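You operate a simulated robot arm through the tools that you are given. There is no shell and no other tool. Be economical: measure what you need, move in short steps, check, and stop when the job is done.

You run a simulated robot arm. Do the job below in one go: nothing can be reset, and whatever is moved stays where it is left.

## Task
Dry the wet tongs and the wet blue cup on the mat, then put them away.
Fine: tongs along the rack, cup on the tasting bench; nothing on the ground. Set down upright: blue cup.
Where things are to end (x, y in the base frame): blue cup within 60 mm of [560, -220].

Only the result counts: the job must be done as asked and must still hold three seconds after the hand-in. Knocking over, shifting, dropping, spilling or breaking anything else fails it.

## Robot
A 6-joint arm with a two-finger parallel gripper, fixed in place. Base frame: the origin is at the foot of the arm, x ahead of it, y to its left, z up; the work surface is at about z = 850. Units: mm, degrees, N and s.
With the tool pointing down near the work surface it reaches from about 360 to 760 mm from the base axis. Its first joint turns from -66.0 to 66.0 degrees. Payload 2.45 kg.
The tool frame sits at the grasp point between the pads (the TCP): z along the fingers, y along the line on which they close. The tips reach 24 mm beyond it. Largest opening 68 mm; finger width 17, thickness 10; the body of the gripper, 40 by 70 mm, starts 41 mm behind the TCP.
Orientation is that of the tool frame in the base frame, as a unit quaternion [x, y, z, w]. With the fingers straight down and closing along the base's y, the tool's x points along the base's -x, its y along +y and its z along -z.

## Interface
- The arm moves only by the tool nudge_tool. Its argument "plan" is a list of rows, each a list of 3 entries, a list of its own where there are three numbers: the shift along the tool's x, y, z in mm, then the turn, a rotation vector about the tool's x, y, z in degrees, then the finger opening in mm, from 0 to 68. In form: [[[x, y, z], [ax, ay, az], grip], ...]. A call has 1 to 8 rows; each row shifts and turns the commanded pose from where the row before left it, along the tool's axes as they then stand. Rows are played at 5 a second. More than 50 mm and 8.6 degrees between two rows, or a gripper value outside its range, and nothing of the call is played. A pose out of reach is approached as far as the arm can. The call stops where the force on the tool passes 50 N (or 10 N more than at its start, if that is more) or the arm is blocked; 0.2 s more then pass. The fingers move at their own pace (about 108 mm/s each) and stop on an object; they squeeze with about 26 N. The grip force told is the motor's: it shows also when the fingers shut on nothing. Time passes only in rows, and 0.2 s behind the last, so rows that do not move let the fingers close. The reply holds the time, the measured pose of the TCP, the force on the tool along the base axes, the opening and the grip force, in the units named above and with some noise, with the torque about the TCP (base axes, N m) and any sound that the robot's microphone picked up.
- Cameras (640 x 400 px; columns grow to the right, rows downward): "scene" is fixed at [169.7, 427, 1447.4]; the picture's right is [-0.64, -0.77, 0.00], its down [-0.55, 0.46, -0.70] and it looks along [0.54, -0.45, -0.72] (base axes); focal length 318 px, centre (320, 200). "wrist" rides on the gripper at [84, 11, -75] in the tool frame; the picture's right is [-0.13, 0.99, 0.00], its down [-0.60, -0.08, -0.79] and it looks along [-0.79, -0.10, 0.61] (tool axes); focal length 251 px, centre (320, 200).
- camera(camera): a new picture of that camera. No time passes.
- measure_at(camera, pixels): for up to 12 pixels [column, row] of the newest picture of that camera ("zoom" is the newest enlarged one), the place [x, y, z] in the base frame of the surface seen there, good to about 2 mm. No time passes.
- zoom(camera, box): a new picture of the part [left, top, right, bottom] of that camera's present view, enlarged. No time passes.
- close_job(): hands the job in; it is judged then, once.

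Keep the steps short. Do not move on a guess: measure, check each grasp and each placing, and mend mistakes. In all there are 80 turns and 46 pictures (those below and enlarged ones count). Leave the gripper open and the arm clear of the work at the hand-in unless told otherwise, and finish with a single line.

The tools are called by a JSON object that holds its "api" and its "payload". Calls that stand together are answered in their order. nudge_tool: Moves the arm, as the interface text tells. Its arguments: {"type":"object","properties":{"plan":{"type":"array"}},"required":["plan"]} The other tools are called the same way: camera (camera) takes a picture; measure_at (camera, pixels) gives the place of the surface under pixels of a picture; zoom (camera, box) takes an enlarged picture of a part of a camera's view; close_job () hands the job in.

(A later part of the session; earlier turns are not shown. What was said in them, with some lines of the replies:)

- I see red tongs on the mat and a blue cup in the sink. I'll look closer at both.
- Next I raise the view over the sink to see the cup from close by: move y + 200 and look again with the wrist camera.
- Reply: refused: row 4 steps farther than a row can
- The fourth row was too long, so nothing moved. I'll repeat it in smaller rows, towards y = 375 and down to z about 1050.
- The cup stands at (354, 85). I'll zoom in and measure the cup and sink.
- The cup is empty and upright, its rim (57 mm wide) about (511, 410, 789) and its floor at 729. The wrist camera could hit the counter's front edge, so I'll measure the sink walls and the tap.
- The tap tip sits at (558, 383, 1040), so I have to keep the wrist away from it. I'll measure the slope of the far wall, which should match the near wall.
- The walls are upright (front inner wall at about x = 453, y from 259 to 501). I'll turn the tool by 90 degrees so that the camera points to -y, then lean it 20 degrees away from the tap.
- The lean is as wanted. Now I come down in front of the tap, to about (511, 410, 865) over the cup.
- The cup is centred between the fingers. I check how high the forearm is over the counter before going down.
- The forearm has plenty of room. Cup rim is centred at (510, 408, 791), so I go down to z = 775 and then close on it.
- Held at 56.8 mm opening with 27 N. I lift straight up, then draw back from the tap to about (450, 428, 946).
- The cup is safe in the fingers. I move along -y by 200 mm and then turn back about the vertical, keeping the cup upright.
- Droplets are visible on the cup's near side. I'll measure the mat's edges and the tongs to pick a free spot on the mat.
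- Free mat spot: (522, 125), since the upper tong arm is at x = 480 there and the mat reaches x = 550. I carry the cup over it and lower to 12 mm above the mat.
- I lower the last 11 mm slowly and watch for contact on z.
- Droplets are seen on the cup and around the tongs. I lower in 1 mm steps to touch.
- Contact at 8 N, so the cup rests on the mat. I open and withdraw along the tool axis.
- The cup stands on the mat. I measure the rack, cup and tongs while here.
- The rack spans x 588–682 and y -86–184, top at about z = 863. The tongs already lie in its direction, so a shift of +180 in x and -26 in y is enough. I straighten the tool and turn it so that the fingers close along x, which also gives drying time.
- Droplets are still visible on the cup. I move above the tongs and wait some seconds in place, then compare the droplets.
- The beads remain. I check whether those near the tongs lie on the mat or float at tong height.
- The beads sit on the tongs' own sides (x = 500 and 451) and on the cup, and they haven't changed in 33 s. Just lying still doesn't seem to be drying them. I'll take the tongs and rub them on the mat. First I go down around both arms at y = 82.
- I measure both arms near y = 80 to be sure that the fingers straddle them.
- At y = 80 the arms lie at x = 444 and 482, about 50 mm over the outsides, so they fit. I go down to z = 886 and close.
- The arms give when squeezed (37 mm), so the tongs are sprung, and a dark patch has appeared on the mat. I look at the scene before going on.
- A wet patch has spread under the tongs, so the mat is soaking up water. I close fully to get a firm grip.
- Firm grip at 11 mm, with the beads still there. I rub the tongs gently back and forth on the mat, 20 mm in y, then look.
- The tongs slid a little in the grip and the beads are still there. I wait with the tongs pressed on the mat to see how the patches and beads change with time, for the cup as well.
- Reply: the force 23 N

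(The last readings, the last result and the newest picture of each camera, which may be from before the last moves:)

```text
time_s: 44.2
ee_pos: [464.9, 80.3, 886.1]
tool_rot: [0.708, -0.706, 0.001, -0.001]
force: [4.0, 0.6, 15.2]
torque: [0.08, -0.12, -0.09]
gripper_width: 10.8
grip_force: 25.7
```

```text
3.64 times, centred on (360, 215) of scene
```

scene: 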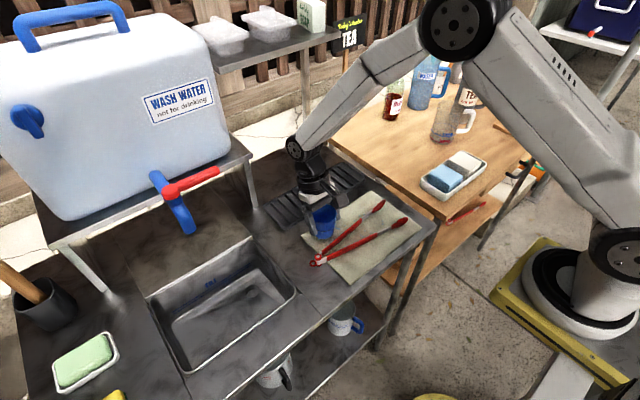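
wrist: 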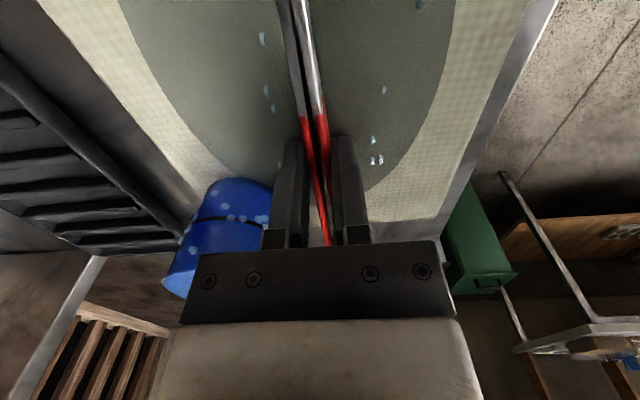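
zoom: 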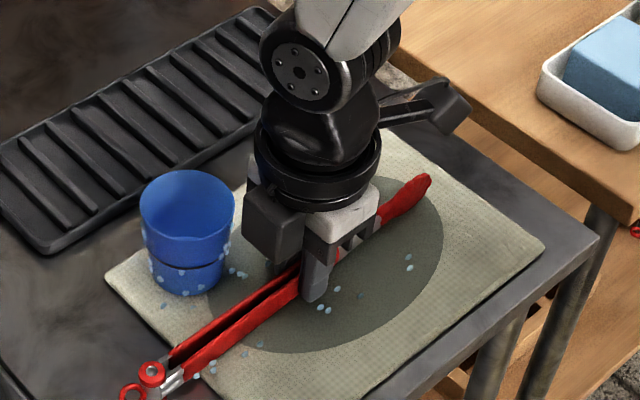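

No patch under the cup yet. It was set down at 16 s, so I keep waiting until about 55 s with less press, then look again.

{"api": "nudge_tool", "payload": {"plan": [[[0, 0, -1.5], [0, 0, 0], 5], [[0, 0, 0], [0, 0, 0], 5], [[0, 0, 0], [0, 0, 0], 5], [[0, 0, 0], [0, 0, 0], 5], [[0, 0, 0], [0, 0, 0], 5], [[0, 0, 0], [0, 0, 0], 5], [[0, 0, 0], [0, 0, 0], 5], [[0, 0, 0], [0, 0, 0], 5]]}}

{"api": "nudge_tool", "payload": {"plan": [[[0, 0, 0], [0, 0, 0], 5], [[0, 0, 0], [0, 0, 0], 5], [[0, 0, 0], [0, 0, 0], 5], [[0, 0, 0], [0, 0, 0], 5], [[0, 0, 0], [0, 0, 0], 5], [[0, 0, 0], [0, 0, 0], 5], [[0, 0, 0], [0, 0, 0], 5], [[0, 0, 0], [0, 0, 0], 5]]}}

{"api": "nudge_tool", "payload": {"plan": [[[0, 0, 0], [0, 0, 0], 5], [[0, 0, 0], [0, 0, 0], 5], [[0, 0, 0], [0, 0, 0], 5], [[0, 0, 0], [0, 0, 0], 5], [[0, 0, 0], [0, 0, 0], 5], [[0, 0, 0], [0, 0, 0], 5], [[0, 0, 0], [0, 0, 0], 5], [[0, 0, 0], [0, 0, 0], 5]]}}

{"api": "nudge_tool", "payload": {"plan": [[[0, 0, 0], [0, 0, 0], 5], [[0, 0, 0], [0, 0, 0], 5], [[0, 0, 0], [0, 0, 0], 5], [[0, 0, 0], [0, 0, 0], 5], [[0, 0, 0], [0, 0, 0], 5], [[0, 0, 0], [0, 0, 0], 5], [[0, 0, 0], [0, 0, 0], 5], [[0, 0, 0], [0, 0, 0], 5]]}}

{"api": "nudge_tool", "payload": {"plan": [[[0, 0, 0], [0, 0, 0], 5], [[0, 0, 0], [0, 0, 0], 5], [[0, 0, 0], [0, 0, 0], 5], [[0, 0, 0], [0, 0, 0], 5], [[0, 0, 0], [0, 0, 0], 5], [[0, 0, 0], [0, 0, 0], 5], [[0, 0, 0], [0, 0, 0], 5], [[0, 0, 0], [0, 0, 0], 5]]}}

{"api": "nudge_tool", "payload": {"plan": [[[0, 0, 0], [0, 0, 0], 5], [[0, 0, 0], [0, 0, 0], 5], [[0, 0, 0], [0, 0, 0], 5], [[0, 0, 0], [0, 0, 0], 5], [[0, 0, 0], [0, 0, 0], 5], [[0, 0, 0], [0, 0, 0], 5], [[0, 0, 0], [0, 0, 0], 5], [[0, 0, 0], [0, 0, 0], 5]]}}

{"api": "zoom", "payload": {"camera": "scene", "box": [290, 160, 430, 270]}}

```text
time_s: 46.0
ee_pos: [464.8, 79.6, 888.0]
tool_rot: [0.708, -0.706, 0.0, 0.0]
force: [0.5, 0.3, -0.1]
torque: [0.0, 0.0, 0.0]
gripper_width: 10.6
grip_force: 25.7
```

```text
time_s: 47.8
ee_pos: [464.1, 81.1, 887.5]
tool_rot: [0.708, -0.706, 0.0, 0.0]
force: [0.0, 0.3, 0.1]
torque: [-0.02, -0.01, -0.01]
gripper_width: 10.2
grip_force: 26.1
```

```text
time_s: 49.6
ee_pos: [464.3, 81.5, 888.7]
tool_rot: [0.708, -0.707, 0.0, 0.0]
force: [0.1, -0.4, -1.1]
torque: [-0.03, 0.01, 0.02]
gripper_width: 10.6
grip_force: 25.9
```

```text
time_s: 51.4
ee_pos: [464.8, 80.3, 889.7]
tool_rot: [0.707, -0.707, 0.0, 0.0]
force: [0.3, 0.8, -0.9]
torque: [0.0, 0.04, 0.0]
gripper_width: 10.5
grip_force: 26.1
```

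```text
time_s: 53.2
ee_pos: [464.8, 80.3, 887.7]
tool_rot: [0.708, -0.706, 0.0, -0.001]
force: [0.2, -0.5, 0.9]
torque: [-0.02, 0.04, 0.02]
gripper_width: 10.5
grip_force: 25.8
```

```text
time_s: 55.0
ee_pos: [464.2, 80.8, 887.6]
tool_rot: [0.707, -0.707, 0.0, 0.0]
force: [-0.4, -0.2, -0.7]
torque: [0.02, -0.01, 0.0]
gripper_width: 10.5
grip_force: 25.7
```

```text
3.64 times, centred on (360, 215) of scene
```

zoom: 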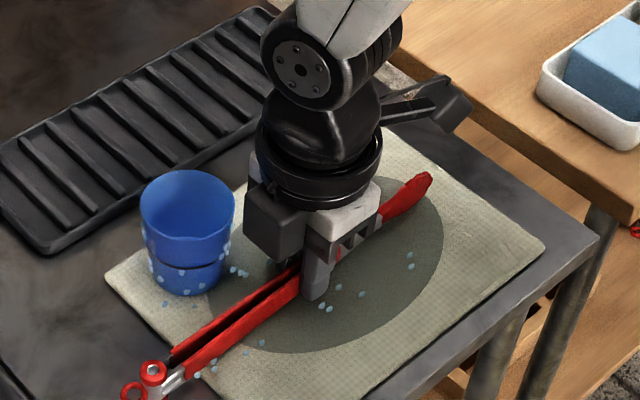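

Still unchanged after 55 s. The patch came when the arms were dragged across the mat, so rubbing may be what counts. I rub across in x, where the grip cannot slip, between x = 465 and 420 with a light press.

{"api": "nudge_tool", "payload": {"plan": [[[0, 0, 0.7], [0, 0, 0], 5], [[0, 15, 0], [0, 0, 0], 5], [[0, 15, 0], [0, 0, 0], 5], [[0, 15, 0], [0, 0, 0], 5], [[0, -15, 0], [0, 0, 0], 5], [[0, -15, 0], [0, 0, 0], 5], [[0, -15, 0], [0, 0, 0], 5]]}}

{"api": "nudge_tool", "payload": {"plan": [[[0, 15, 0], [0, 0, 0], 5], [[0, 15, 0], [0, 0, 0], 5], [[0, 15, 0], [0, 0, 0], 5], [[0, -15, 0], [0, 0, 0], 5], [[0, -15, 0], [0, 0, 0], 5], [[0, -15, 0], [0, 0, 0], 5]]}}

{"api": "zoom", "payload": {"camera": "scene", "box": [290, 160, 430, 270]}}

```text
time_s: 56.6
ee_pos: [465.3, 83.0, 888.5]
tool_rot: [0.707, -0.707, -0.001, -0.001]
force: [0.3, -0.7, 0.2]
torque: [0.0, 0.05, -0.02]
gripper_width: 10.5
grip_force: 25.5
```

```text
time_s: 58.0
ee_pos: [464.5, 81.6, 888.0]
tool_rot: [-0.707, 0.707, 0.0, 0.001]
force: [-0.9, 0.5, -0.6]
torque: [-0.02, -0.01, 0.0]
gripper_width: 10.6
grip_force: 26.6
```

```text
3.64 times, centred on (360, 215) of scene
```

zoom: 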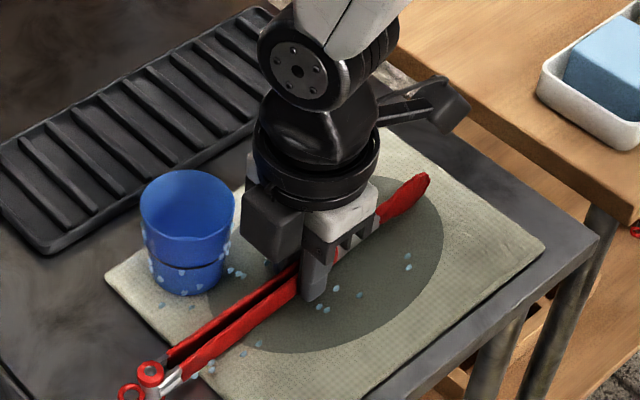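

No visible change from rubbing. Since the tongs slid towards +y, I lift them a little, move them -45 in y and -12 in x to the middle of the mat, set them down and release, so that both things lie free on the mat.

{"api": "nudge_tool", "payload": {"plan": [[[0, 0, -15], [0, 0, 0], 5], [[22, 6, 0], [0, 0, 0], 5], [[23, 6, 0], [0, 0, 0], 5], [[0, 0, 0], [0, 0, 0], 5]]}}

{"api": "camera", "payload": {"camera": "scene"}}

```text
time_s: 59.0
ee_pos: [452.3, 35.9, 902.9]
tool_rot: [0.708, -0.707, 0.001, 0.0]
force: [0.2, -0.4, -1.7]
torque: [0.02, 0.01, 0.0]
gripper_width: 10.2
grip_force: 25.9
```

```text
13 pictures are left
```

scene: 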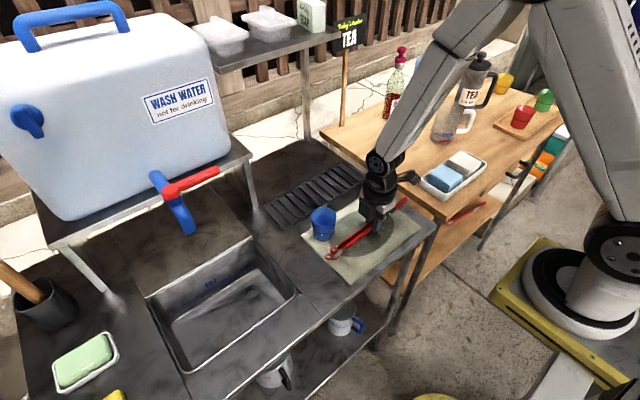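

I measure where the held tongs' hinge and tips are, without spending another picture.

{"api": "measure_at", "payload": {"camera": "scene", "pixels": [[331, 256], [334, 252], [350, 242], [365, 231], [403, 201], [400, 204], [323, 212], [323, 238]]}}

```text
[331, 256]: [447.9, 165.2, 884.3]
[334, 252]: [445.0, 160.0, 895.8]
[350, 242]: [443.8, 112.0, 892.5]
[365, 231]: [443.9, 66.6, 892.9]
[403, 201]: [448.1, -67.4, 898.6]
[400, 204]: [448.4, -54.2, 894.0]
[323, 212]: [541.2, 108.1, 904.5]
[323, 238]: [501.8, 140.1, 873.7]
```

The tongs now span y from -72 to 170 at x = 449, fully over the mat. I lower, open and rise, then wait while both lie free.

{"api": "nudge_tool", "payload": {"plan": [[[0, 0, 8], [0, 0, 0], 5], [[0, 0, 6], [0, 0, 0], 5], [[0, 0, 1.5], [0, 0, 0], 5], [[0, 0, 0], [0, 0, 0], 25], [[0, 0, 0], [0, 0, 0], 45], [[0, 0, 0], [0, 0, 0], 68], [[0, 0, 0], [0, 0, 0], 68], [[0, 0, -30], [0, 0, 0], 68]]}}

{"api": "nudge_tool", "payload": {"plan": [[[0, 0, -40], [0, 0, 0], 68], [[0, 0, -40], [0, 0, 0], 68], [[0, 0, 0], [0, 0, 0], 68], [[0, 0, 0], [0, 0, 0], 68], [[0, 0, 0], [0, 0, 0], 68], [[0, 0, 0], [0, 0, 0], 68], [[0, 0, 0], [0, 0, 0], 68], [[0, 0, 0], [0, 0, 0], 68]]}}

{"api": "zoom", "payload": {"camera": "scene", "box": [290, 160, 430, 270]}}

```text
time_s: 60.8
ee_pos: [452.5, 35.0, 917.3]
tool_rot: [0.708, -0.706, 0.0, 0.0]
force: [0.6, -0.6, 0.0]
torque: [0.0, 0.0, 0.02]
gripper_width: 68.0
grip_force: 0.1
```

```text
time_s: 62.6
ee_pos: [452.2, 33.9, 997.5]
tool_rot: [0.707, -0.707, 0.0, -0.001]
force: [-0.3, -0.1, 0.4]
torque: [-0.01, 0.04, 0.02]
gripper_width: 68.1
grip_force: 0.1
```

```text
3.64 times, centred on (360, 215) of scene
```

zoom: 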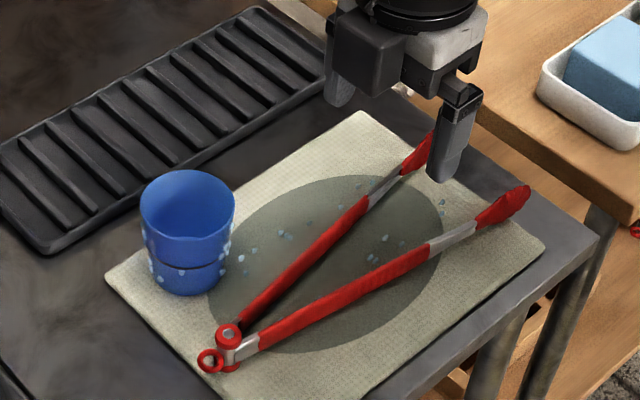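

Both are well on the mat now. I wait about 20 s more and compare the beads.

{"api": "nudge_tool", "payload": {"plan": [[[0, 0, 0], [0, 0, 0], 68], [[0, 0, 0], [0, 0, 0], 68], [[0, 0, 0], [0, 0, 0], 68], [[0, 0, 0], [0, 0, 0], 68], [[0, 0, 0], [0, 0, 0], 68], [[0, 0, 0], [0, 0, 0], 68], [[0, 0, 0], [0, 0, 0], 68], [[0, 0, 0], [0, 0, 0], 68]]}}

{"api": "nudge_tool", "payload": {"plan": [[[0, 0, 0], [0, 0, 0], 68], [[0, 0, 0], [0, 0, 0], 68], [[0, 0, 0], [0, 0, 0], 68], [[0, 0, 0], [0, 0, 0], 68], [[0, 0, 0], [0, 0, 0], 68], [[0, 0, 0], [0, 0, 0], 68], [[0, 0, 0], [0, 0, 0], 68], [[0, 0, 0], [0, 0, 0], 68]]}}

{"api": "nudge_tool", "payload": {"plan": [[[0, 0, 0], [0, 0, 0], 68], [[0, 0, 0], [0, 0, 0], 68], [[0, 0, 0], [0, 0, 0], 68], [[0, 0, 0], [0, 0, 0], 68], [[0, 0, 0], [0, 0, 0], 68], [[0, 0, 0], [0, 0, 0], 68], [[0, 0, 0], [0, 0, 0], 68], [[0, 0, 0], [0, 0, 0], 68]]}}

{"api": "nudge_tool", "payload": {"plan": [[[0, 0, 0], [0, 0, 0], 68], [[0, 0, 0], [0, 0, 0], 68], [[0, 0, 0], [0, 0, 0], 68], [[0, 0, 0], [0, 0, 0], 68], [[0, 0, 0], [0, 0, 0], 68], [[0, 0, 0], [0, 0, 0], 68], [[0, 0, 0], [0, 0, 0], 68], [[0, 0, 0], [0, 0, 0], 68]]}}

{"api": "nudge_tool", "payload": {"plan": [[[0, 0, 0], [0, 0, 0], 68], [[0, 0, 0], [0, 0, 0], 68], [[0, 0, 0], [0, 0, 0], 68], [[0, 0, 0], [0, 0, 0], 68], [[0, 0, 0], [0, 0, 0], 68], [[0, 0, 0], [0, 0, 0], 68], [[0, 0, 0], [0, 0, 0], 68], [[0, 0, 0], [0, 0, 0], 68]]}}

{"api": "nudge_tool", "payload": {"plan": [[[0, 0, 0], [0, 0, 0], 68], [[0, 0, 0], [0, 0, 0], 68], [[0, 0, 0], [0, 0, 0], 68], [[0, 0, 0], [0, 0, 0], 68], [[0, 0, 0], [0, 0, 0], 68], [[0, 0, 0], [0, 0, 0], 68], [[0, 0, 0], [0, 0, 0], 68], [[0, 0, 0], [0, 0, 0], 68]]}}

{"api": "nudge_tool", "payload": {"plan": [[[0, 0, 0], [0, 0, 0], 68], [[0, 0, 0], [0, 0, 0], 68], [[0, 0, 0], [0, 0, 0], 68], [[0, 0, 0], [0, 0, 0], 68], [[0, 0, 0], [0, 0, 0], 68], [[0, 0, 0], [0, 0, 0], 68], [[0, 0, 0], [0, 0, 0], 68], [[0, 0, 0], [0, 0, 0], 68]]}}

{"api": "nudge_tool", "payload": {"plan": [[[0, 0, 0], [0, 0, 0], 68], [[0, 0, 0], [0, 0, 0], 68], [[0, 0, 0], [0, 0, 0], 68], [[0, 0, 0], [0, 0, 0], 68], [[0, 0, 0], [0, 0, 0], 68], [[0, 0, 0], [0, 0, 0], 68], [[0, 0, 0], [0, 0, 0], 68], [[0, 0, 0], [0, 0, 0], 68]]}}

{"api": "nudge_tool", "payload": {"plan": [[[0, 0, 0], [0, 0, 0], 68], [[0, 0, 0], [0, 0, 0], 68], [[0, 0, 0], [0, 0, 0], 68], [[0, 0, 0], [0, 0, 0], 68], [[0, 0, 0], [0, 0, 0], 68], [[0, 0, 0], [0, 0, 0], 68], [[0, 0, 0], [0, 0, 0], 68], [[0, 0, 0], [0, 0, 0], 68]]}}

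{"api": "nudge_tool", "payload": {"plan": [[[0, 0, 0], [0, 0, 0], 68], [[0, 0, 0], [0, 0, 0], 68], [[0, 0, 0], [0, 0, 0], 68], [[0, 0, 0], [0, 0, 0], 68], [[0, 0, 0], [0, 0, 0], 68], [[0, 0, 0], [0, 0, 0], 68], [[0, 0, 0], [0, 0, 0], 68], [[0, 0, 0], [0, 0, 0], 68]]}}

{"api": "zoom", "payload": {"camera": "scene", "box": [290, 160, 430, 270]}}

```text
time_s: 64.4
ee_pos: [452.2, 34.5, 997.4]
tool_rot: [0.708, -0.706, 0.001, 0.0]
force: [-0.3, -0.7, -0.6]
torque: [0.01, 0.0, 0.01]
gripper_width: 68.2
grip_force: 0.0
```

```text
time_s: 66.2
ee_pos: [452.9, 34.5, 997.3]
tool_rot: [0.708, -0.706, 0.0, 0.001]
force: [0.0, -0.1, 0.9]
torque: [0.0, -0.03, -0.01]
gripper_width: 68.0
grip_force: 0.1
```

```text
time_s: 68.0
ee_pos: [452.4, 34.9, 997.8]
tool_rot: [0.707, -0.707, 0.0, 0.0]
force: [0.6, 0.6, 0.0]
torque: [0.01, 0.0, 0.03]
gripper_width: 67.7
grip_force: 0.0
```

```text
time_s: 69.8
ee_pos: [453.2, 35.0, 998.8]
tool_rot: [0.708, -0.706, 0.0, 0.001]
force: [0.2, -0.5, -0.8]
torque: [0.02, 0.01, -0.04]
gripper_width: 67.9
grip_force: 0.1
```

```text
time_s: 71.6
ee_pos: [454.2, 35.0, 998.8]
tool_rot: [0.708, -0.707, 0.0, 0.0]
force: [0.3, -0.2, 0.2]
torque: [-0.01, 0.04, 0.0]
gripper_width: 67.7
grip_force: 0.0
```

```text
time_s: 73.4
ee_pos: [452.4, 35.1, 997.7]
tool_rot: [0.708, -0.706, 0.0, 0.0]
force: [-0.2, 0.3, -0.3]
torque: [0.01, -0.01, 0.0]
gripper_width: 68.2
grip_force: 0.1
```

```text
time_s: 75.2
ee_pos: [453.4, 35.2, 998.0]
tool_rot: [0.708, -0.707, 0.0, 0.0]
force: [0.1, 0.1, 0.3]
torque: [0.01, 0.0, 0.0]
gripper_width: 68.0
grip_force: 0.0
```

```text
time_s: 77.0
ee_pos: [451.8, 34.5, 997.4]
tool_rot: [0.708, -0.706, 0.0, 0.0]
force: [-0.8, 0.0, 0.4]
torque: [0.01, -0.03, 0.0]
gripper_width: 68.0
grip_force: 0.0
```

```text
time_s: 78.8
ee_pos: [452.5, 34.5, 998.0]
tool_rot: [0.708, -0.707, 0.0, 0.0]
force: [-0.2, -0.8, -0.6]
torque: [0.0, 0.02, -0.02]
gripper_width: 68.1
grip_force: 0.1
```

```text
time_s: 80.6
ee_pos: [452.4, 34.6, 998.5]
tool_rot: [0.707, -0.707, 0.001, 0.001]
force: [-0.5, 0.9, -0.1]
torque: [0.0, 0.0, 0.02]
gripper_width: 67.9
grip_force: 0.1
```

```text
3.64 times, centred on (360, 215) of scene
```

zoom: 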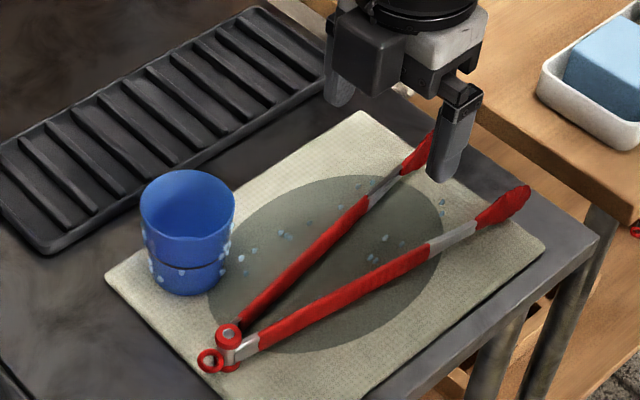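

Still no change after a minute of lying, so waiting doesn't do it. I'll try rubbing the cup on the mat: go over it at (522, 125) and down to z = 905.

{"api": "nudge_tool", "payload": {"plan": [[[-30.2, -23.3, 0], [0, 0, 0], 68], [[-30.2, -23.3, 0], [0, 0, 0], 68], [[-30.2, -23.3, 0], [0, 0, 0], 68], [[0, 0, 31], [0, 0, 0], 68], [[0, 0, 31], [0, 0, 0], 68], [[0, 0, 30], [0, 0, 0], 68], [[0, 0, 0], [0, 0, 0], 68]]}}

{"api": "nudge_tool", "payload": {"plan": [[[0, 0, 0], [0, 0, 0], 50], [[0, 0, 0], [0, 0, 0], 45], [[0, 0, 0], [0, 0, 0], 45]]}}

```text
time_s: 82.2
ee_pos: [522.2, 126.3, 905.4]
tool_rot: [0.708, -0.706, 0.0, 0.0]
force: [-1.1, -0.6, -0.1]
torque: [-0.01, 0.01, -0.06]
gripper_width: 67.9
grip_force: 0.2
```

```text
time_s: 83.0
ee_pos: [522.3, 127.1, 906.2]
tool_rot: [-0.707, 0.707, 0.0, 0.0]
force: [-0.2, 0.0, 1.2]
torque: [-0.03, 0.01, -0.03]
gripper_width: 56.6
grip_force: 26.4
```

The cup is held. I press it down by 1.5 mm and rub 40 mm along y, forth and back.

{"api": "nudge_tool", "payload": {"plan": [[[0, 0, 1.5], [0, 0, 0], 45], [[13, 0, 0], [0, 0, 0], 45], [[13, 0, 0], [0, 0, 0], 45], [[13, 0, 0], [0, 0, 0], 45], [[0, 0, 0], [0, 0, 0], 45]]}}

{"api": "nudge_tool", "payload": {"plan": [[[-13, 0, 0], [0, 0, 0], 45], [[-13, 0, 0], [0, 0, 0], 45], [[-13, 0, 0], [0, 0, 0], 45], [[13, 0, 0], [0, 0, 0], 45], [[13, 0, 0], [0, 0, 0], 45], [[13, 0, 0], [0, 0, 0], 45], [[0, 0, 0], [0, 0, 0], 45]]}}

{"api": "zoom", "payload": {"camera": "scene", "box": [290, 160, 430, 270]}}

```text
time_s: 84.2
ee_pos: [522.4, 87.7, 903.6]
tool_rot: [0.707, -0.707, 0.0, -0.001]
force: [0.5, 7.0, 21.0]
torque: [-0.06, 0.04, 0.0]
gripper_width: 56.5
grip_force: 25.9
```

```text
time_s: 85.8
ee_pos: [522.7, 86.6, 901.5]
tool_rot: [0.707, -0.707, 0.001, -0.001]
force: [0.9, 5.0, 12.7]
torque: [0.08, 0.15, -0.07]
gripper_width: 56.1
grip_force: 25.4
```

```text
3.64 times, centred on (360, 215) of scene
```

zoom: 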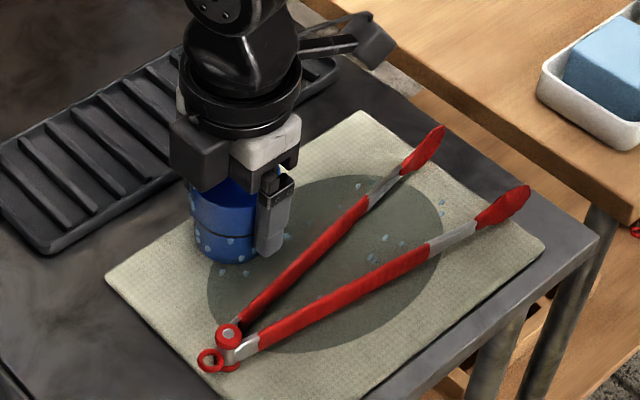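

The beads are still there, though the rub had true contact (21 N down, 7 N drag). Only the patch ever changed, and that was at the first drag over the mat, so I'll give the cup a longer rub before judging.

{"api": "nudge_tool", "payload": {"plan": [[[-13, 0, 0], [0, 0, 0], 45], [[-13, 0, 0], [0, 0, 0], 45], [[-13, 0, 0], [0, 0, 0], 45], [[13, 0, 0], [0, 0, 0], 45], [[13, 0, 0], [0, 0, 0], 45], [[13, 0, 0], [0, 0, 0], 45], [[-13, 0, 0], [0, 0, 0], 45], [[-13, 0, 0], [0, 0, 0], 45]]}}

{"api": "nudge_tool", "payload": {"plan": [[[-13, 0, 0], [0, 0, 0], 45], [[13, 0, 0], [0, 0, 0], 45], [[13, 0, 0], [0, 0, 0], 45], [[13, 0, 0], [0, 0, 0], 45], [[-13, 0, 0], [0, 0, 0], 45], [[-13, 0, 0], [0, 0, 0], 45], [[-13, 0, 0], [0, 0, 0], 45], [[0, 0, 0], [0, 0, 0], 45]]}}

{"api": "nudge_tool", "payload": {"plan": [[[13, 0, 0], [0, 0, 0], 45], [[13, 0, 0], [0, 0, 0], 45], [[13, 0, 0], [0, 0, 0], 45], [[-13, 0, 0], [0, 0, 0], 45], [[-13, 0, 0], [0, 0, 0], 45], [[-13, 0, 0], [0, 0, 0], 45], [[0, 0, 0], [0, 0, 0], 45]]}}

{"api": "zoom", "payload": {"camera": "scene", "box": [290, 160, 430, 270]}}

```text
time_s: 87.6
ee_pos: [522.1, 114.0, 903.6]
tool_rot: [0.708, -0.707, 0.0, -0.001]
force: [0.1, -1.0, 0.5]
torque: [-0.03, 0.01, 0.02]
gripper_width: 56.0
grip_force: 25.9
```

```text
time_s: 89.4
ee_pos: [522.2, 129.4, 904.1]
tool_rot: [0.707, -0.707, 0.0, -0.001]
force: [1.1, -1.5, -0.7]
torque: [0.01, 0.0, -0.02]
gripper_width: 56.2
grip_force: 25.9
```

```text
time_s: 91.0
ee_pos: [522.4, 126.0, 904.2]
tool_rot: [0.708, -0.706, 0.0, 0.001]
force: [0.5, 0.1, 0.2]
torque: [-0.01, -0.04, -0.04]
gripper_width: 56.2
grip_force: 26.3
```

```text
3.64 times, centred on (360, 215) of scene
```

zoom: 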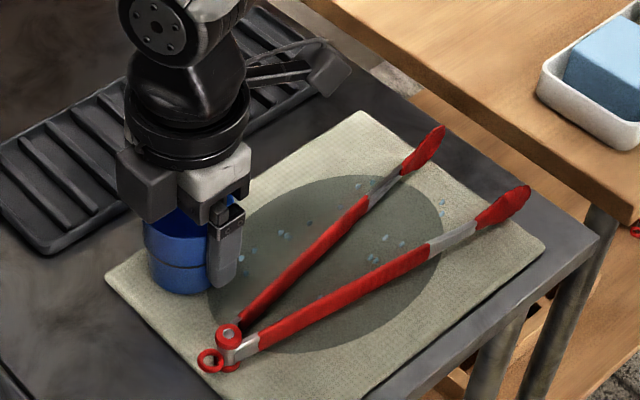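

The cup's beads are gone, so a good rub does dry. Next I measure the tasting bench around (560, -220) to see whether the spot is free.

{"api": "measure_at", "payload": {"camera": "scene", "pixels": [[410, 160], [420, 155], [425, 145], [405, 190], [423, 182], [441, 197], [486, 163], [465, 150], [440, 140], [388, 118], [400, 120], [350, 130]]}}

{"api": "nudge_tool", "payload": {"plan": [[[0, 0, -20], [0, 0, 0], 45], [[0, 0, -30], [0, 0, 0], 45], [[0, 0, -30], [0, 0, 0], 45], [[0, 0, 0], [0, 0, 0], 45]]}}

{"api": "camera", "payload": {"camera": "scene"}}

```text
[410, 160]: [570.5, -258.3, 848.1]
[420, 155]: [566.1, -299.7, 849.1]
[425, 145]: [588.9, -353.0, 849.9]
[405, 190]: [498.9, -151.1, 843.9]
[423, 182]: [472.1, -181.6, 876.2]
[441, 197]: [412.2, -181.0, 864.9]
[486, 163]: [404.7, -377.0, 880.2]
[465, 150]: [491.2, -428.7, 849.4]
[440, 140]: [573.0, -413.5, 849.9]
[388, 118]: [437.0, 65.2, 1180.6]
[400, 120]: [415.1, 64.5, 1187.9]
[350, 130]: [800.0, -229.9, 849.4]
```

```text
time_s: 92.0
ee_pos: [522.1, 125.9, 984.1]
tool_rot: [0.707, -0.707, 0.0, 0.0]
force: [0.3, -0.4, -0.9]
torque: [0.0, -0.05, 0.02]
gripper_width: 56.1
grip_force: 26.1
```

```text
8 pictures are left
```

scene: 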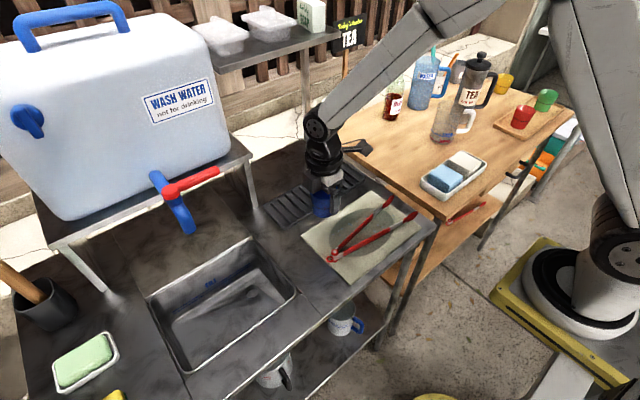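

The bench is at z = 850 and the spot (560, -220) is free. I carry the cup across at z = 984.

{"api": "nudge_tool", "payload": {"plan": [[[43.3, -4.8, 0], [0, 0, 0], 45], [[43.3, -4.8, 0], [0, 0, 0], 45], [[43.3, -4.8, 0], [0, 0, 0], 45], [[43.3, -4.7, 0], [0, 0, 0], 45], [[43.3, -4.7, 0], [0, 0, 0], 45], [[43.3, -4.7, 0], [0, 0, 0], 45], [[43.3, -4.7, 0], [0, 0, 0], 45], [[42.5, -4.7, 0], [0, 0, 0], 45]]}}

{"api": "nudge_tool", "payload": {"plan": [[[0, 0, 30], [0, 0, 0], 45], [[0, 0, 30], [0, 0, 0], 45], [[0, 0, 18], [0, 0, 0], 45], [[0, 0, 4], [0, 0, 0], 45], [[0, 0, 0], [0, 0, 0], 45]]}}

{"api": "nudge_tool", "payload": {"plan": [[[0, 0, 2], [0, 0, 0], 45], [[0, 0, 1], [0, 0, 0], 45], [[0, 0, 1], [0, 0, 0], 45], [[0, 0, 0], [0, 0, 0], 45]]}}

```text
time_s: 93.8
ee_pos: [563.1, -219.0, 982.8]
tool_rot: [0.708, -0.707, -0.001, 0.0]
force: [-0.3, 0.1, 0.0]
torque: [0.02, 0.01, 0.01]
gripper_width: 55.8
grip_force: 25.7
```

```text
time_s: 95.0
ee_pos: [560.9, -219.9, 899.9]
tool_rot: [0.708, -0.706, -0.001, 0.0]
force: [0.2, 0.1, -0.5]
torque: [-0.01, 0.01, 0.02]
gripper_width: 56.1
grip_force: 25.9
```

```text
time_s: 96.0
ee_pos: [561.2, -218.7, 897.6]
tool_rot: [0.707, -0.707, -0.001, 0.0]
force: [0.0, 0.6, -0.7]
torque: [0.03, 0.01, -0.02]
gripper_width: 55.9
grip_force: 26.1
```

No contact yet at z = 897. I go on in 1 mm steps.

{"api": "nudge_tool", "payload": {"plan": [[[0, 0, 1], [0, 0, 0], 45], [[0, 0, 0], [0, 0, 0], 45]]}}

{"api": "nudge_tool", "payload": {"plan": [[[0, 0, 1], [0, 0, 0], 45], [[0, 0, 0], [0, 0, 0], 45]]}}

```text
time_s: 96.6
ee_pos: [561.7, -218.0, 896.7]
tool_rot: [0.708, -0.706, 0.0, 0.0]
force: [-0.1, -0.9, -0.4]
torque: [-0.03, -0.01, 0.0]
gripper_width: 55.7
grip_force: 26.1
```

```text
time_s: 97.2
ee_pos: [561.1, -218.8, 895.3]
tool_rot: [0.708, -0.706, 0.001, 0.0]
force: [-0.1, 0.2, -0.5]
torque: [0.02, -0.03, -0.02]
gripper_width: 55.7
grip_force: 26.3
```

{"api": "nudge_tool", "payload": {"plan": [[[0, 0, 1], [0, 0, 0], 45], [[0, 0, 0], [0, 0, 0], 45]]}}

{"api": "nudge_tool", "payload": {"plan": [[[0, 0, 1], [0, 0, 0], 45], [[0, 0, 0], [0, 0, 0], 45]]}}

{"api": "zoom", "payload": {"camera": "scene", "box": [340, 90, 500, 215]}}

```text
time_s: 97.8
ee_pos: [560.2, -218.1, 894.8]
tool_rot: [0.707, -0.707, 0.0, 0.0]
force: [-1.0, 0.0, -0.8]
torque: [0.0, 0.0, 0.03]
gripper_width: 55.9
grip_force: 26.8
```

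```text
time_s: 98.4
ee_pos: [560.0, -219.4, 894.3]
tool_rot: [0.707, -0.707, 0.0, 0.0]
force: [0.2, -0.3, -0.3]
torque: [0.0, -0.01, 0.0]
gripper_width: 55.9
grip_force: 25.6
```

```text
3.20 times, centred on (420, 152) of scene
```

zoom: 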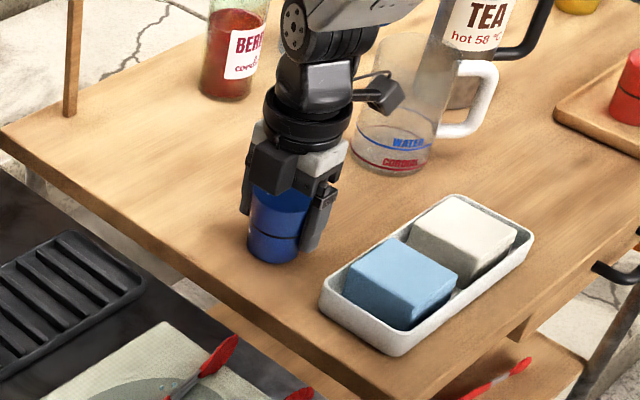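

The cup is dry and just over the bench. I measure its foot against the bench and step down further.

{"api": "measure_at", "payload": {"camera": "zoom", "pixels": [[272, 258], [272, 250], [265, 268], [255, 270], [290, 215]]}}

{"api": "nudge_tool", "payload": {"plan": [[[0, 0, 1], [0, 0, 0], 45], [[0, 0, 0], [0, 0, 0], 45]]}}

{"api": "nudge_tool", "payload": {"plan": [[[0, 0, 1], [0, 0, 0], 45], [[0, 0, 0], [0, 0, 0], 45]]}}

```text
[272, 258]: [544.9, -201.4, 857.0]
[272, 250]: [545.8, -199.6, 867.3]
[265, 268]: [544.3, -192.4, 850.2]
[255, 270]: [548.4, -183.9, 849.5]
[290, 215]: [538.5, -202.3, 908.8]
```

```text
time_s: 99.0
ee_pos: [559.9, -218.3, 893.3]
tool_rot: [0.708, -0.706, 0.002, 0.0]
force: [-1.3, 1.6, 9.6]
torque: [0.02, 0.21, -0.04]
gripper_width: 55.9
grip_force: 26.3
```

```text
time_s: 99.6
ee_pos: [561.0, -219.9, 893.6]
tool_rot: [0.707, -0.707, 0.001, 0.0]
force: [-1.5, 1.6, 22.9]
torque: [-0.04, 0.02, -0.02]
gripper_width: 55.9
grip_force: 26.4
```

Contact at z = 893. I ease off 1 mm, open and rise straight up.

{"api": "nudge_tool", "payload": {"plan": [[[0, 0, -1.2], [0, 0, 0], 45], [[0, 0, 0], [0, 0, 0], 60], [[0, 0, 0], [0, 0, 0], 68], [[0, 0, 0], [0, 0, 0], 68], [[0, 0, -30], [0, 0, 0], 68], [[0, 0, -45], [0, 0, 0], 68], [[0, 0, -35], [0, 0, 0], 68]]}}

{"api": "nudge_tool", "payload": {"plan": [[[-42, 18, 0], [0, 0, 0], 68], [[-42, 18, 0], [0, 0, 0], 68], [[-42, 18, 0], [0, 0, 0], 68], [[-42, 18, 0], [0, 0, 0], 68], [[-42, 18, 0], [0, 0, 0], 68], [[-42, 18, 0], [0, 0, 0], 68], [[0, 0, 0], [0, 0, 0], 68]]}}

{"api": "camera", "payload": {"camera": "scene"}}

```text
time_s: 101.2
ee_pos: [558.4, -215.7, 1003.1]
tool_rot: [0.708, -0.706, 0.0, -0.001]
force: [0.2, -0.3, 0.0]
torque: [0.01, -0.01, 0.04]
gripper_width: 67.9
grip_force: 0.1
```

```text
time_s: 102.8
ee_pos: [452.2, 36.9, 1001.9]
tool_rot: [0.708, -0.706, 0.0, 0.0]
force: [0.2, 0.3, 0.3]
torque: [0.0, 0.01, -0.01]
gripper_width: 67.6
grip_force: 0.1
```

```text
6 pictures are left
```

scene: 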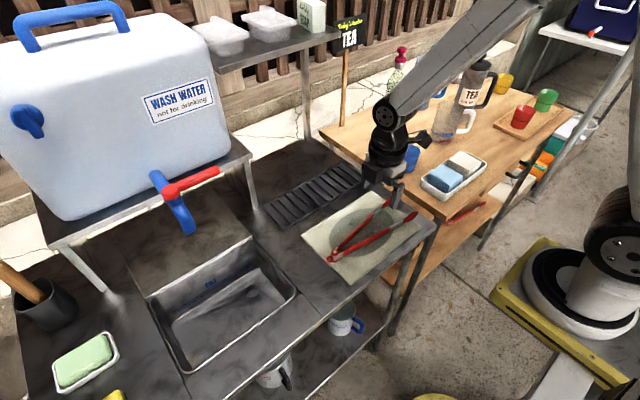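

The cup stands on the bench at about (411, 157). I measure it and the tongs' arms for the next grasp.

{"api": "measure_at", "payload": {"camera": "scene", "pixels": [[411, 150], [412, 165], [334, 257], [350, 237], [360, 228], [370, 219], [355, 246], [370, 240], [385, 232], [411, 216], [388, 202], [345, 243]]}}

```text
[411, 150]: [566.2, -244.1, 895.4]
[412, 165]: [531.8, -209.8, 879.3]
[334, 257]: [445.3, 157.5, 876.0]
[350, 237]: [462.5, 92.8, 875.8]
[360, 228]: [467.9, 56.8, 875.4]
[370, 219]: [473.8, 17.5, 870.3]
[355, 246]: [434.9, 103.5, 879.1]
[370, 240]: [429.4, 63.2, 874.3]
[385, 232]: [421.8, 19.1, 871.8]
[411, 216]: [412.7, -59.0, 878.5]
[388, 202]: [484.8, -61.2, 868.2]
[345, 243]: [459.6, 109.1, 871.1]
```

The cup is in place. At y = 57 the tong arms lie at x = 429 and 468, so I centre at (448.5, 57), go down to z = 887 and close.

{"api": "nudge_tool", "payload": {"plan": [[[-20.5, 4, 0], [0, 0, 0], 68], [[0, 0, 40], [0, 0, 0], 68], [[0, 0, 40], [0, 0, 0], 68], [[0, 0, 22], [0, 0, 0], 68], [[0, 0, 12.5], [0, 0, 0], 68], [[0, 0, 0], [0, 0, 0], 40], [[0, 0, 0], [0, 0, 0], 5], [[0, 0, 0], [0, 0, 0], 5]]}}

{"api": "nudge_tool", "payload": {"plan": [[[0, 0, 0], [0, 0, 0], 3], [[0, 0, 1], [0, 0, 0], 3], [[0, 0, 1], [0, 0, 0], 3], [[0, 0, 0], [0, 0, 0], 3]]}}

```text
time_s: 104.6
ee_pos: [447.0, 54.2, 886.3]
tool_rot: [0.708, -0.707, 0.0, -0.001]
force: [0.6, -0.6, 1.0]
torque: [0.04, 0.0, 0.01]
gripper_width: 11.3
grip_force: 26.0
```

```text
time_s: 105.6
ee_pos: [448.6, 54.0, 885.9]
tool_rot: [0.708, -0.706, 0.001, -0.002]
force: [-6.5, -1.3, 25.5]
torque: [0.18, 0.16, 0.04]
gripper_width: 11.7
grip_force: 25.9
```

Held, pressing at 25 N. I rub across in x between 448 and 490, several strokes.

{"api": "nudge_tool", "payload": {"plan": [[[0, -14, 0], [0, 0, 0], 3], [[0, -14, 0], [0, 0, 0], 3], [[0, -14, 0], [0, 0, 0], 3], [[0, 14, 0], [0, 0, 0], 3], [[0, 14, 0], [0, 0, 0], 3], [[0, 14, 0], [0, 0, 0], 3], [[0, -14, 0], [0, 0, 0], 3], [[0, -14, 0], [0, 0, 0], 3]]}}

{"api": "nudge_tool", "payload": {"plan": [[[0, -14, 0.5], [0, 0, 0], 3], [[0, 14, 0], [0, 0, 0], 3], [[0, 14, 0], [0, 0, 0], 3], [[0, 14, 0], [0, 0, 0], 3], [[0, -14, 0], [0, 0, 0], 3], [[0, -14, 0], [0, 0, 0], 3], [[0, -14, 0], [0, 0, 0], 3], [[0, 14, 0], [0, 0, 0], 3]]}}

{"api": "nudge_tool", "payload": {"plan": [[[0, 14, 0.5], [0, 0, 0], 3], [[0, 14, 0], [0, 0, 0], 3], [[0, -14, 0], [0, 0, 0], 3], [[0, -14, 0], [0, 0, 0], 3], [[0, -14, 0], [0, 0, 0], 3], [[0, 14, 0], [0, 0, 0], 3], [[0, 14, 0], [0, 0, 0], 3], [[0, 14, 0], [0, 0, 0], 3]]}}

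{"api": "zoom", "payload": {"camera": "scene", "box": [290, 160, 430, 270]}}

```text
time_s: 107.4
ee_pos: [476.2, 53.8, 886.0]
tool_rot: [0.708, -0.706, 0.0, 0.0]
force: [-0.3, 0.0, 0.3]
torque: [0.06, -0.02, -0.02]
gripper_width: 11.4
grip_force: 26.0
```

```text
time_s: 109.2
ee_pos: [477.6, 53.9, 885.1]
tool_rot: [0.709, -0.706, 0.001, 0.0]
force: [1.8, 0.1, 2.4]
torque: [0.02, -0.01, 0.01]
gripper_width: 11.8
grip_force: 25.6
```

```text
time_s: 111.0
ee_pos: [448.7, 54.1, 884.2]
tool_rot: [0.708, -0.706, 0.0, -0.001]
force: [4.1, -0.3, 5.7]
torque: [0.14, -0.07, -0.04]
gripper_width: 11.6
grip_force: 26.2
```

```text
3.64 times, centred on (360, 215) of scene
```

zoom: 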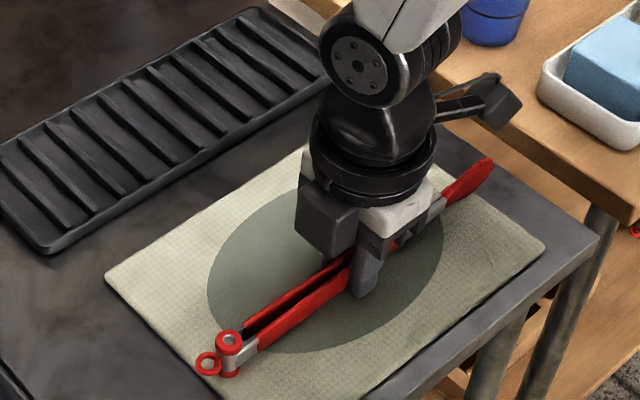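

The beads on the tongs are gone as well. I lift the tongs to z = 940 and carry them +187 in x, over the rack's middle line at x = 635.

{"api": "nudge_tool", "payload": {"plan": [[[0, 0, -20], [0, 0, 0], 3], [[0, 0, -36], [0, 0, 0], 3], [[0, -45, 0], [0, 0, 0], 3], [[0, -45, 0], [0, 0, 0], 3], [[0, -48, 0], [0, 0, 0], 3], [[0, -48.5, 0], [0, 0, 0], 3], [[0, 0, 0], [0, 0, 0], 3]]}}

{"api": "camera", "payload": {"camera": "scene"}}

```text
time_s: 112.6
ee_pos: [633.2, 56.2, 938.5]
tool_rot: [0.708, -0.706, 0.0, 0.0]
force: [0.7, 0.4, -1.0]
torque: [0.03, 0.02, 0.0]
gripper_width: 11.6
grip_force: 26.6
```

```text
4 pictures are left
```

scene: 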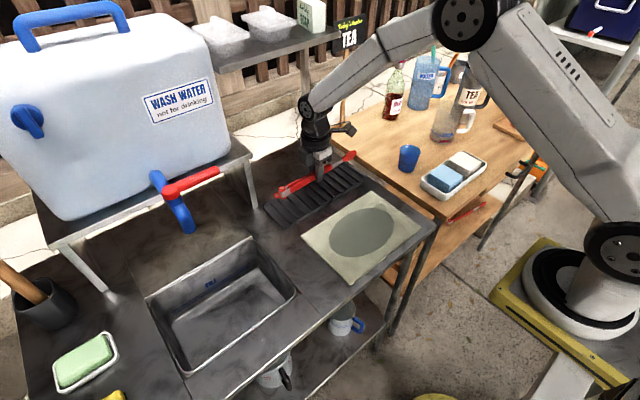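

I measure the tongs' two ends and the cup before I lower them.

{"api": "measure_at", "payload": {"camera": "scene", "pixels": [[353, 154], [346, 158], [277, 193], [281, 190], [300, 182], [310, 178], [408, 150], [408, 168], [403, 160]]}}

```text
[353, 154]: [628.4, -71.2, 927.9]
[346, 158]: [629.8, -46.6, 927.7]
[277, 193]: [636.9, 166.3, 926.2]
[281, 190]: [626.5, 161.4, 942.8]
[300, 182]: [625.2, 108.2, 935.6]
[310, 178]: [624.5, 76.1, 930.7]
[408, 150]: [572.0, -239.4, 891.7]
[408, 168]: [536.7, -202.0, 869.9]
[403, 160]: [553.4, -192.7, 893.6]
```

The tongs span y from -73 to 170 at x of about 632, inside the rack. I lower 42 mm, then in small steps.

{"api": "nudge_tool", "payload": {"plan": [[[0, -1, 20], [0, 0, 0], 3], [[0, 0, 15], [0, 0, 0], 3], [[0, 0, 7], [0, 0, 0], 3], [[0, 0, 0], [0, 0, 0], 3]]}}

{"api": "nudge_tool", "payload": {"plan": [[[0, 0, 1.5], [0, 0, 0], 3], [[0, 0, 1], [0, 0, 0], 3], [[0, 0, 0], [0, 0, 0], 3]]}}

{"api": "nudge_tool", "payload": {"plan": [[[0, 0, 1], [0, 0, 0], 3], [[0, 0, 0], [0, 0, 0], 3]]}}

```text
time_s: 113.6
ee_pos: [635.8, 54.2, 897.4]
tool_rot: [0.708, -0.706, -0.001, 0.0]
force: [0.3, 0.6, -1.4]
torque: [0.04, -0.03, 0.01]
gripper_width: 11.5
grip_force: 25.8
```

```text
time_s: 114.4
ee_pos: [636.0, 54.9, 896.8]
tool_rot: [0.708, -0.706, 0.0, 0.0]
force: [-0.1, 0.6, -2.6]
torque: [0.03, 0.01, 0.01]
gripper_width: 11.3
grip_force: 26.0
```

```text
time_s: 115.0
ee_pos: [635.3, 54.4, 895.0]
tool_rot: [0.708, -0.706, 0.0, -0.001]
force: [0.2, -0.2, -0.6]
torque: [0.04, 0.0, -0.01]
gripper_width: 11.7
grip_force: 25.9
```

{"api": "nudge_tool", "payload": {"plan": [[[0, 0, 1], [0, 0, 0], 3], [[0, 0, 0], [0, 0, 0], 3]]}}

{"api": "nudge_tool", "payload": {"plan": [[[0, 0, 1], [0, 0, 0], 3], [[0, 0, 0], [0, 0, 0], 3]]}}

{"api": "nudge_tool", "payload": {"plan": [[[0, 0, 1], [0, 0, 0], 3], [[0, 0, 0], [0, 0, 0], 3]]}}

```text
time_s: 115.6
ee_pos: [636.2, 54.5, 896.0]
tool_rot: [0.708, -0.706, 0.0, 0.0]
force: [-0.3, -0.6, -1.4]
torque: [0.0, 0.02, -0.03]
gripper_width: 11.7
grip_force: 25.6
```

```text
time_s: 116.2
ee_pos: [636.2, 52.8, 892.8]
tool_rot: [0.708, -0.706, 0.0, 0.0]
force: [0.5, -0.3, -1.5]
torque: [0.01, 0.02, 0.01]
gripper_width: 11.6
grip_force: 25.8
```

```text
time_s: 116.8
ee_pos: [636.4, 53.4, 893.2]
tool_rot: [0.708, -0.706, 0.0, 0.0]
force: [0.9, -0.1, -0.7]
torque: [0.02, -0.03, 0.0]
gripper_width: 11.7
grip_force: 26.0
```

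{"api": "nudge_tool", "payload": {"plan": [[[0, 0, 1], [0, 0, 0], 3], [[0, 0, 0], [0, 0, 0], 3]]}}

{"api": "nudge_tool", "payload": {"plan": [[[0, 0, 1], [0, 0, 0], 3], [[0, 0, 0], [0, 0, 0], 3]]}}

```text
time_s: 117.4
ee_pos: [635.8, 54.1, 891.8]
tool_rot: [0.708, -0.706, 0.0, -0.001]
force: [-0.3, 0.6, -2.1]
torque: [0.03, -0.01, -0.01]
gripper_width: 11.8
grip_force: 27.1
```

```text
time_s: 118.0
ee_pos: [636.8, 53.3, 889.7]
tool_rot: [0.707, -0.707, 0.0, 0.0]
force: [0.2, 0.4, -1.5]
torque: [0.05, 0.0, 0.0]
gripper_width: 11.4
grip_force: 25.8
```

{"api": "nudge_tool", "payload": {"plan": [[[0, 0, 1], [0, 0, 0], 3], [[0, 0, 0], [0, 0, 0], 3]]}}

{"api": "zoom", "payload": {"camera": "scene", "box": [250, 130, 390, 240]}}

```text
time_s: 118.6
ee_pos: [636.6, 53.8, 890.0]
tool_rot: [0.708, -0.706, 0.0, 0.0]
force: [-0.1, -0.3, -0.1]
torque: [0.02, -0.02, 0.0]
gripper_width: 11.6
grip_force: 26.0
```

```text
3.64 times, centred on (320, 185) of scene
```

zoom: 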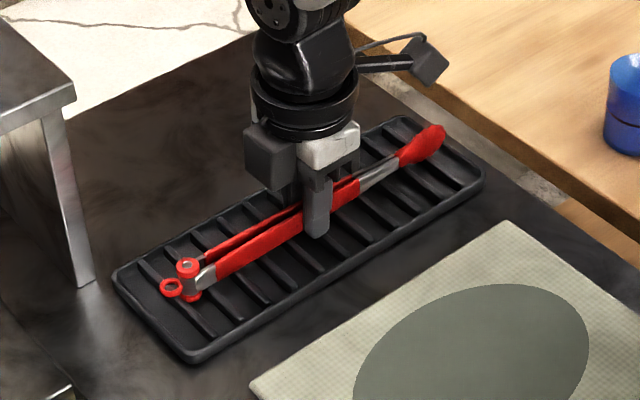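

The tongs lie along the rack and their weight has left the tool (force about 0). I open slowly and rise straight up.

{"api": "nudge_tool", "payload": {"plan": [[[0, 0, 0], [0, 0, 0], 20], [[0, 0, 0], [0, 0, 0], 35], [[0, 0, 0], [0, 0, 0], 50], [[0, 0, 0], [0, 0, 0], 68], [[0, 0, 0], [0, 0, 0], 68], [[0, 0, -30], [0, 0, 0], 68], [[0, 0, -45], [0, 0, 0], 68], [[0, 0, -45], [0, 0, 0], 68]]}}

{"api": "nudge_tool", "payload": {"plan": [[[0, 45, -10], [0, 0, 0], 68], [[0, 45, -10], [0, 0, 0], 68], [[0, 45, -10], [0, 0, 0], 68], [[0, 45, -10], [0, 0, 0], 68], [[0, 0, 0], [0, 0, 0], 68]]}}

{"api": "camera", "payload": {"camera": "scene"}}

```text
time_s: 120.4
ee_pos: [636.4, 53.5, 1007.5]
tool_rot: [0.708, -0.707, -0.002, 0.0]
force: [-0.8, -0.5, -0.5]
torque: [-0.01, 0.03, 0.0]
gripper_width: 67.9
grip_force: 0.0
```

```text
time_s: 121.6
ee_pos: [455.3, 53.3, 1050.7]
tool_rot: [0.708, -0.706, 0.0, 0.0]
force: [-0.5, -0.5, 0.0]
torque: [0.0, 0.02, -0.02]
gripper_width: 67.7
grip_force: 0.1
```

```text
2 pictures are left
```

scene: 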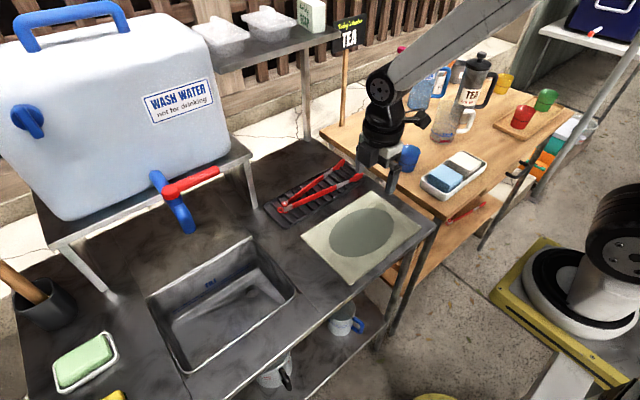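

The tongs have sprung open on the rack and the cup is on the bench. I measure the tongs and cup once more with a zoom.

{"api": "zoom", "payload": {"camera": "scene", "box": [250, 130, 430, 240]}}

{"api": "measure_at", "payload": {"camera": "scene", "pixels": [[341, 162], [358, 178], [283, 209], [281, 200], [318, 192], [410, 150], [411, 168]]}}

```text
3.56 times, centred on (340, 185) of scene
```

zoom: 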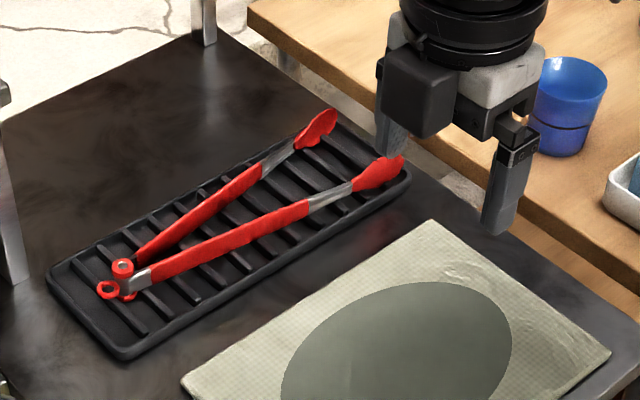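

```text
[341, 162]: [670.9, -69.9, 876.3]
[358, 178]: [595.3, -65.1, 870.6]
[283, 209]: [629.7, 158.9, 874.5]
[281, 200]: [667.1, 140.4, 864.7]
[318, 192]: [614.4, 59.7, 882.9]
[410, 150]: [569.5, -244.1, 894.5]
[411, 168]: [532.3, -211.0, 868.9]
```

Everything is in place: the tongs lie within the rack and along it, the cup is upright and dry at about (560, -220), and the gripper is open and clear. I hand in.

{"api": "close_job", "payload": {}}

```text
The job is handed in.
```

I rubbed the tongs and blue cup on the mat until no drops showed; the tongs now lie along the rack and the cup stands upright on the tasting bench at about (560, -220).
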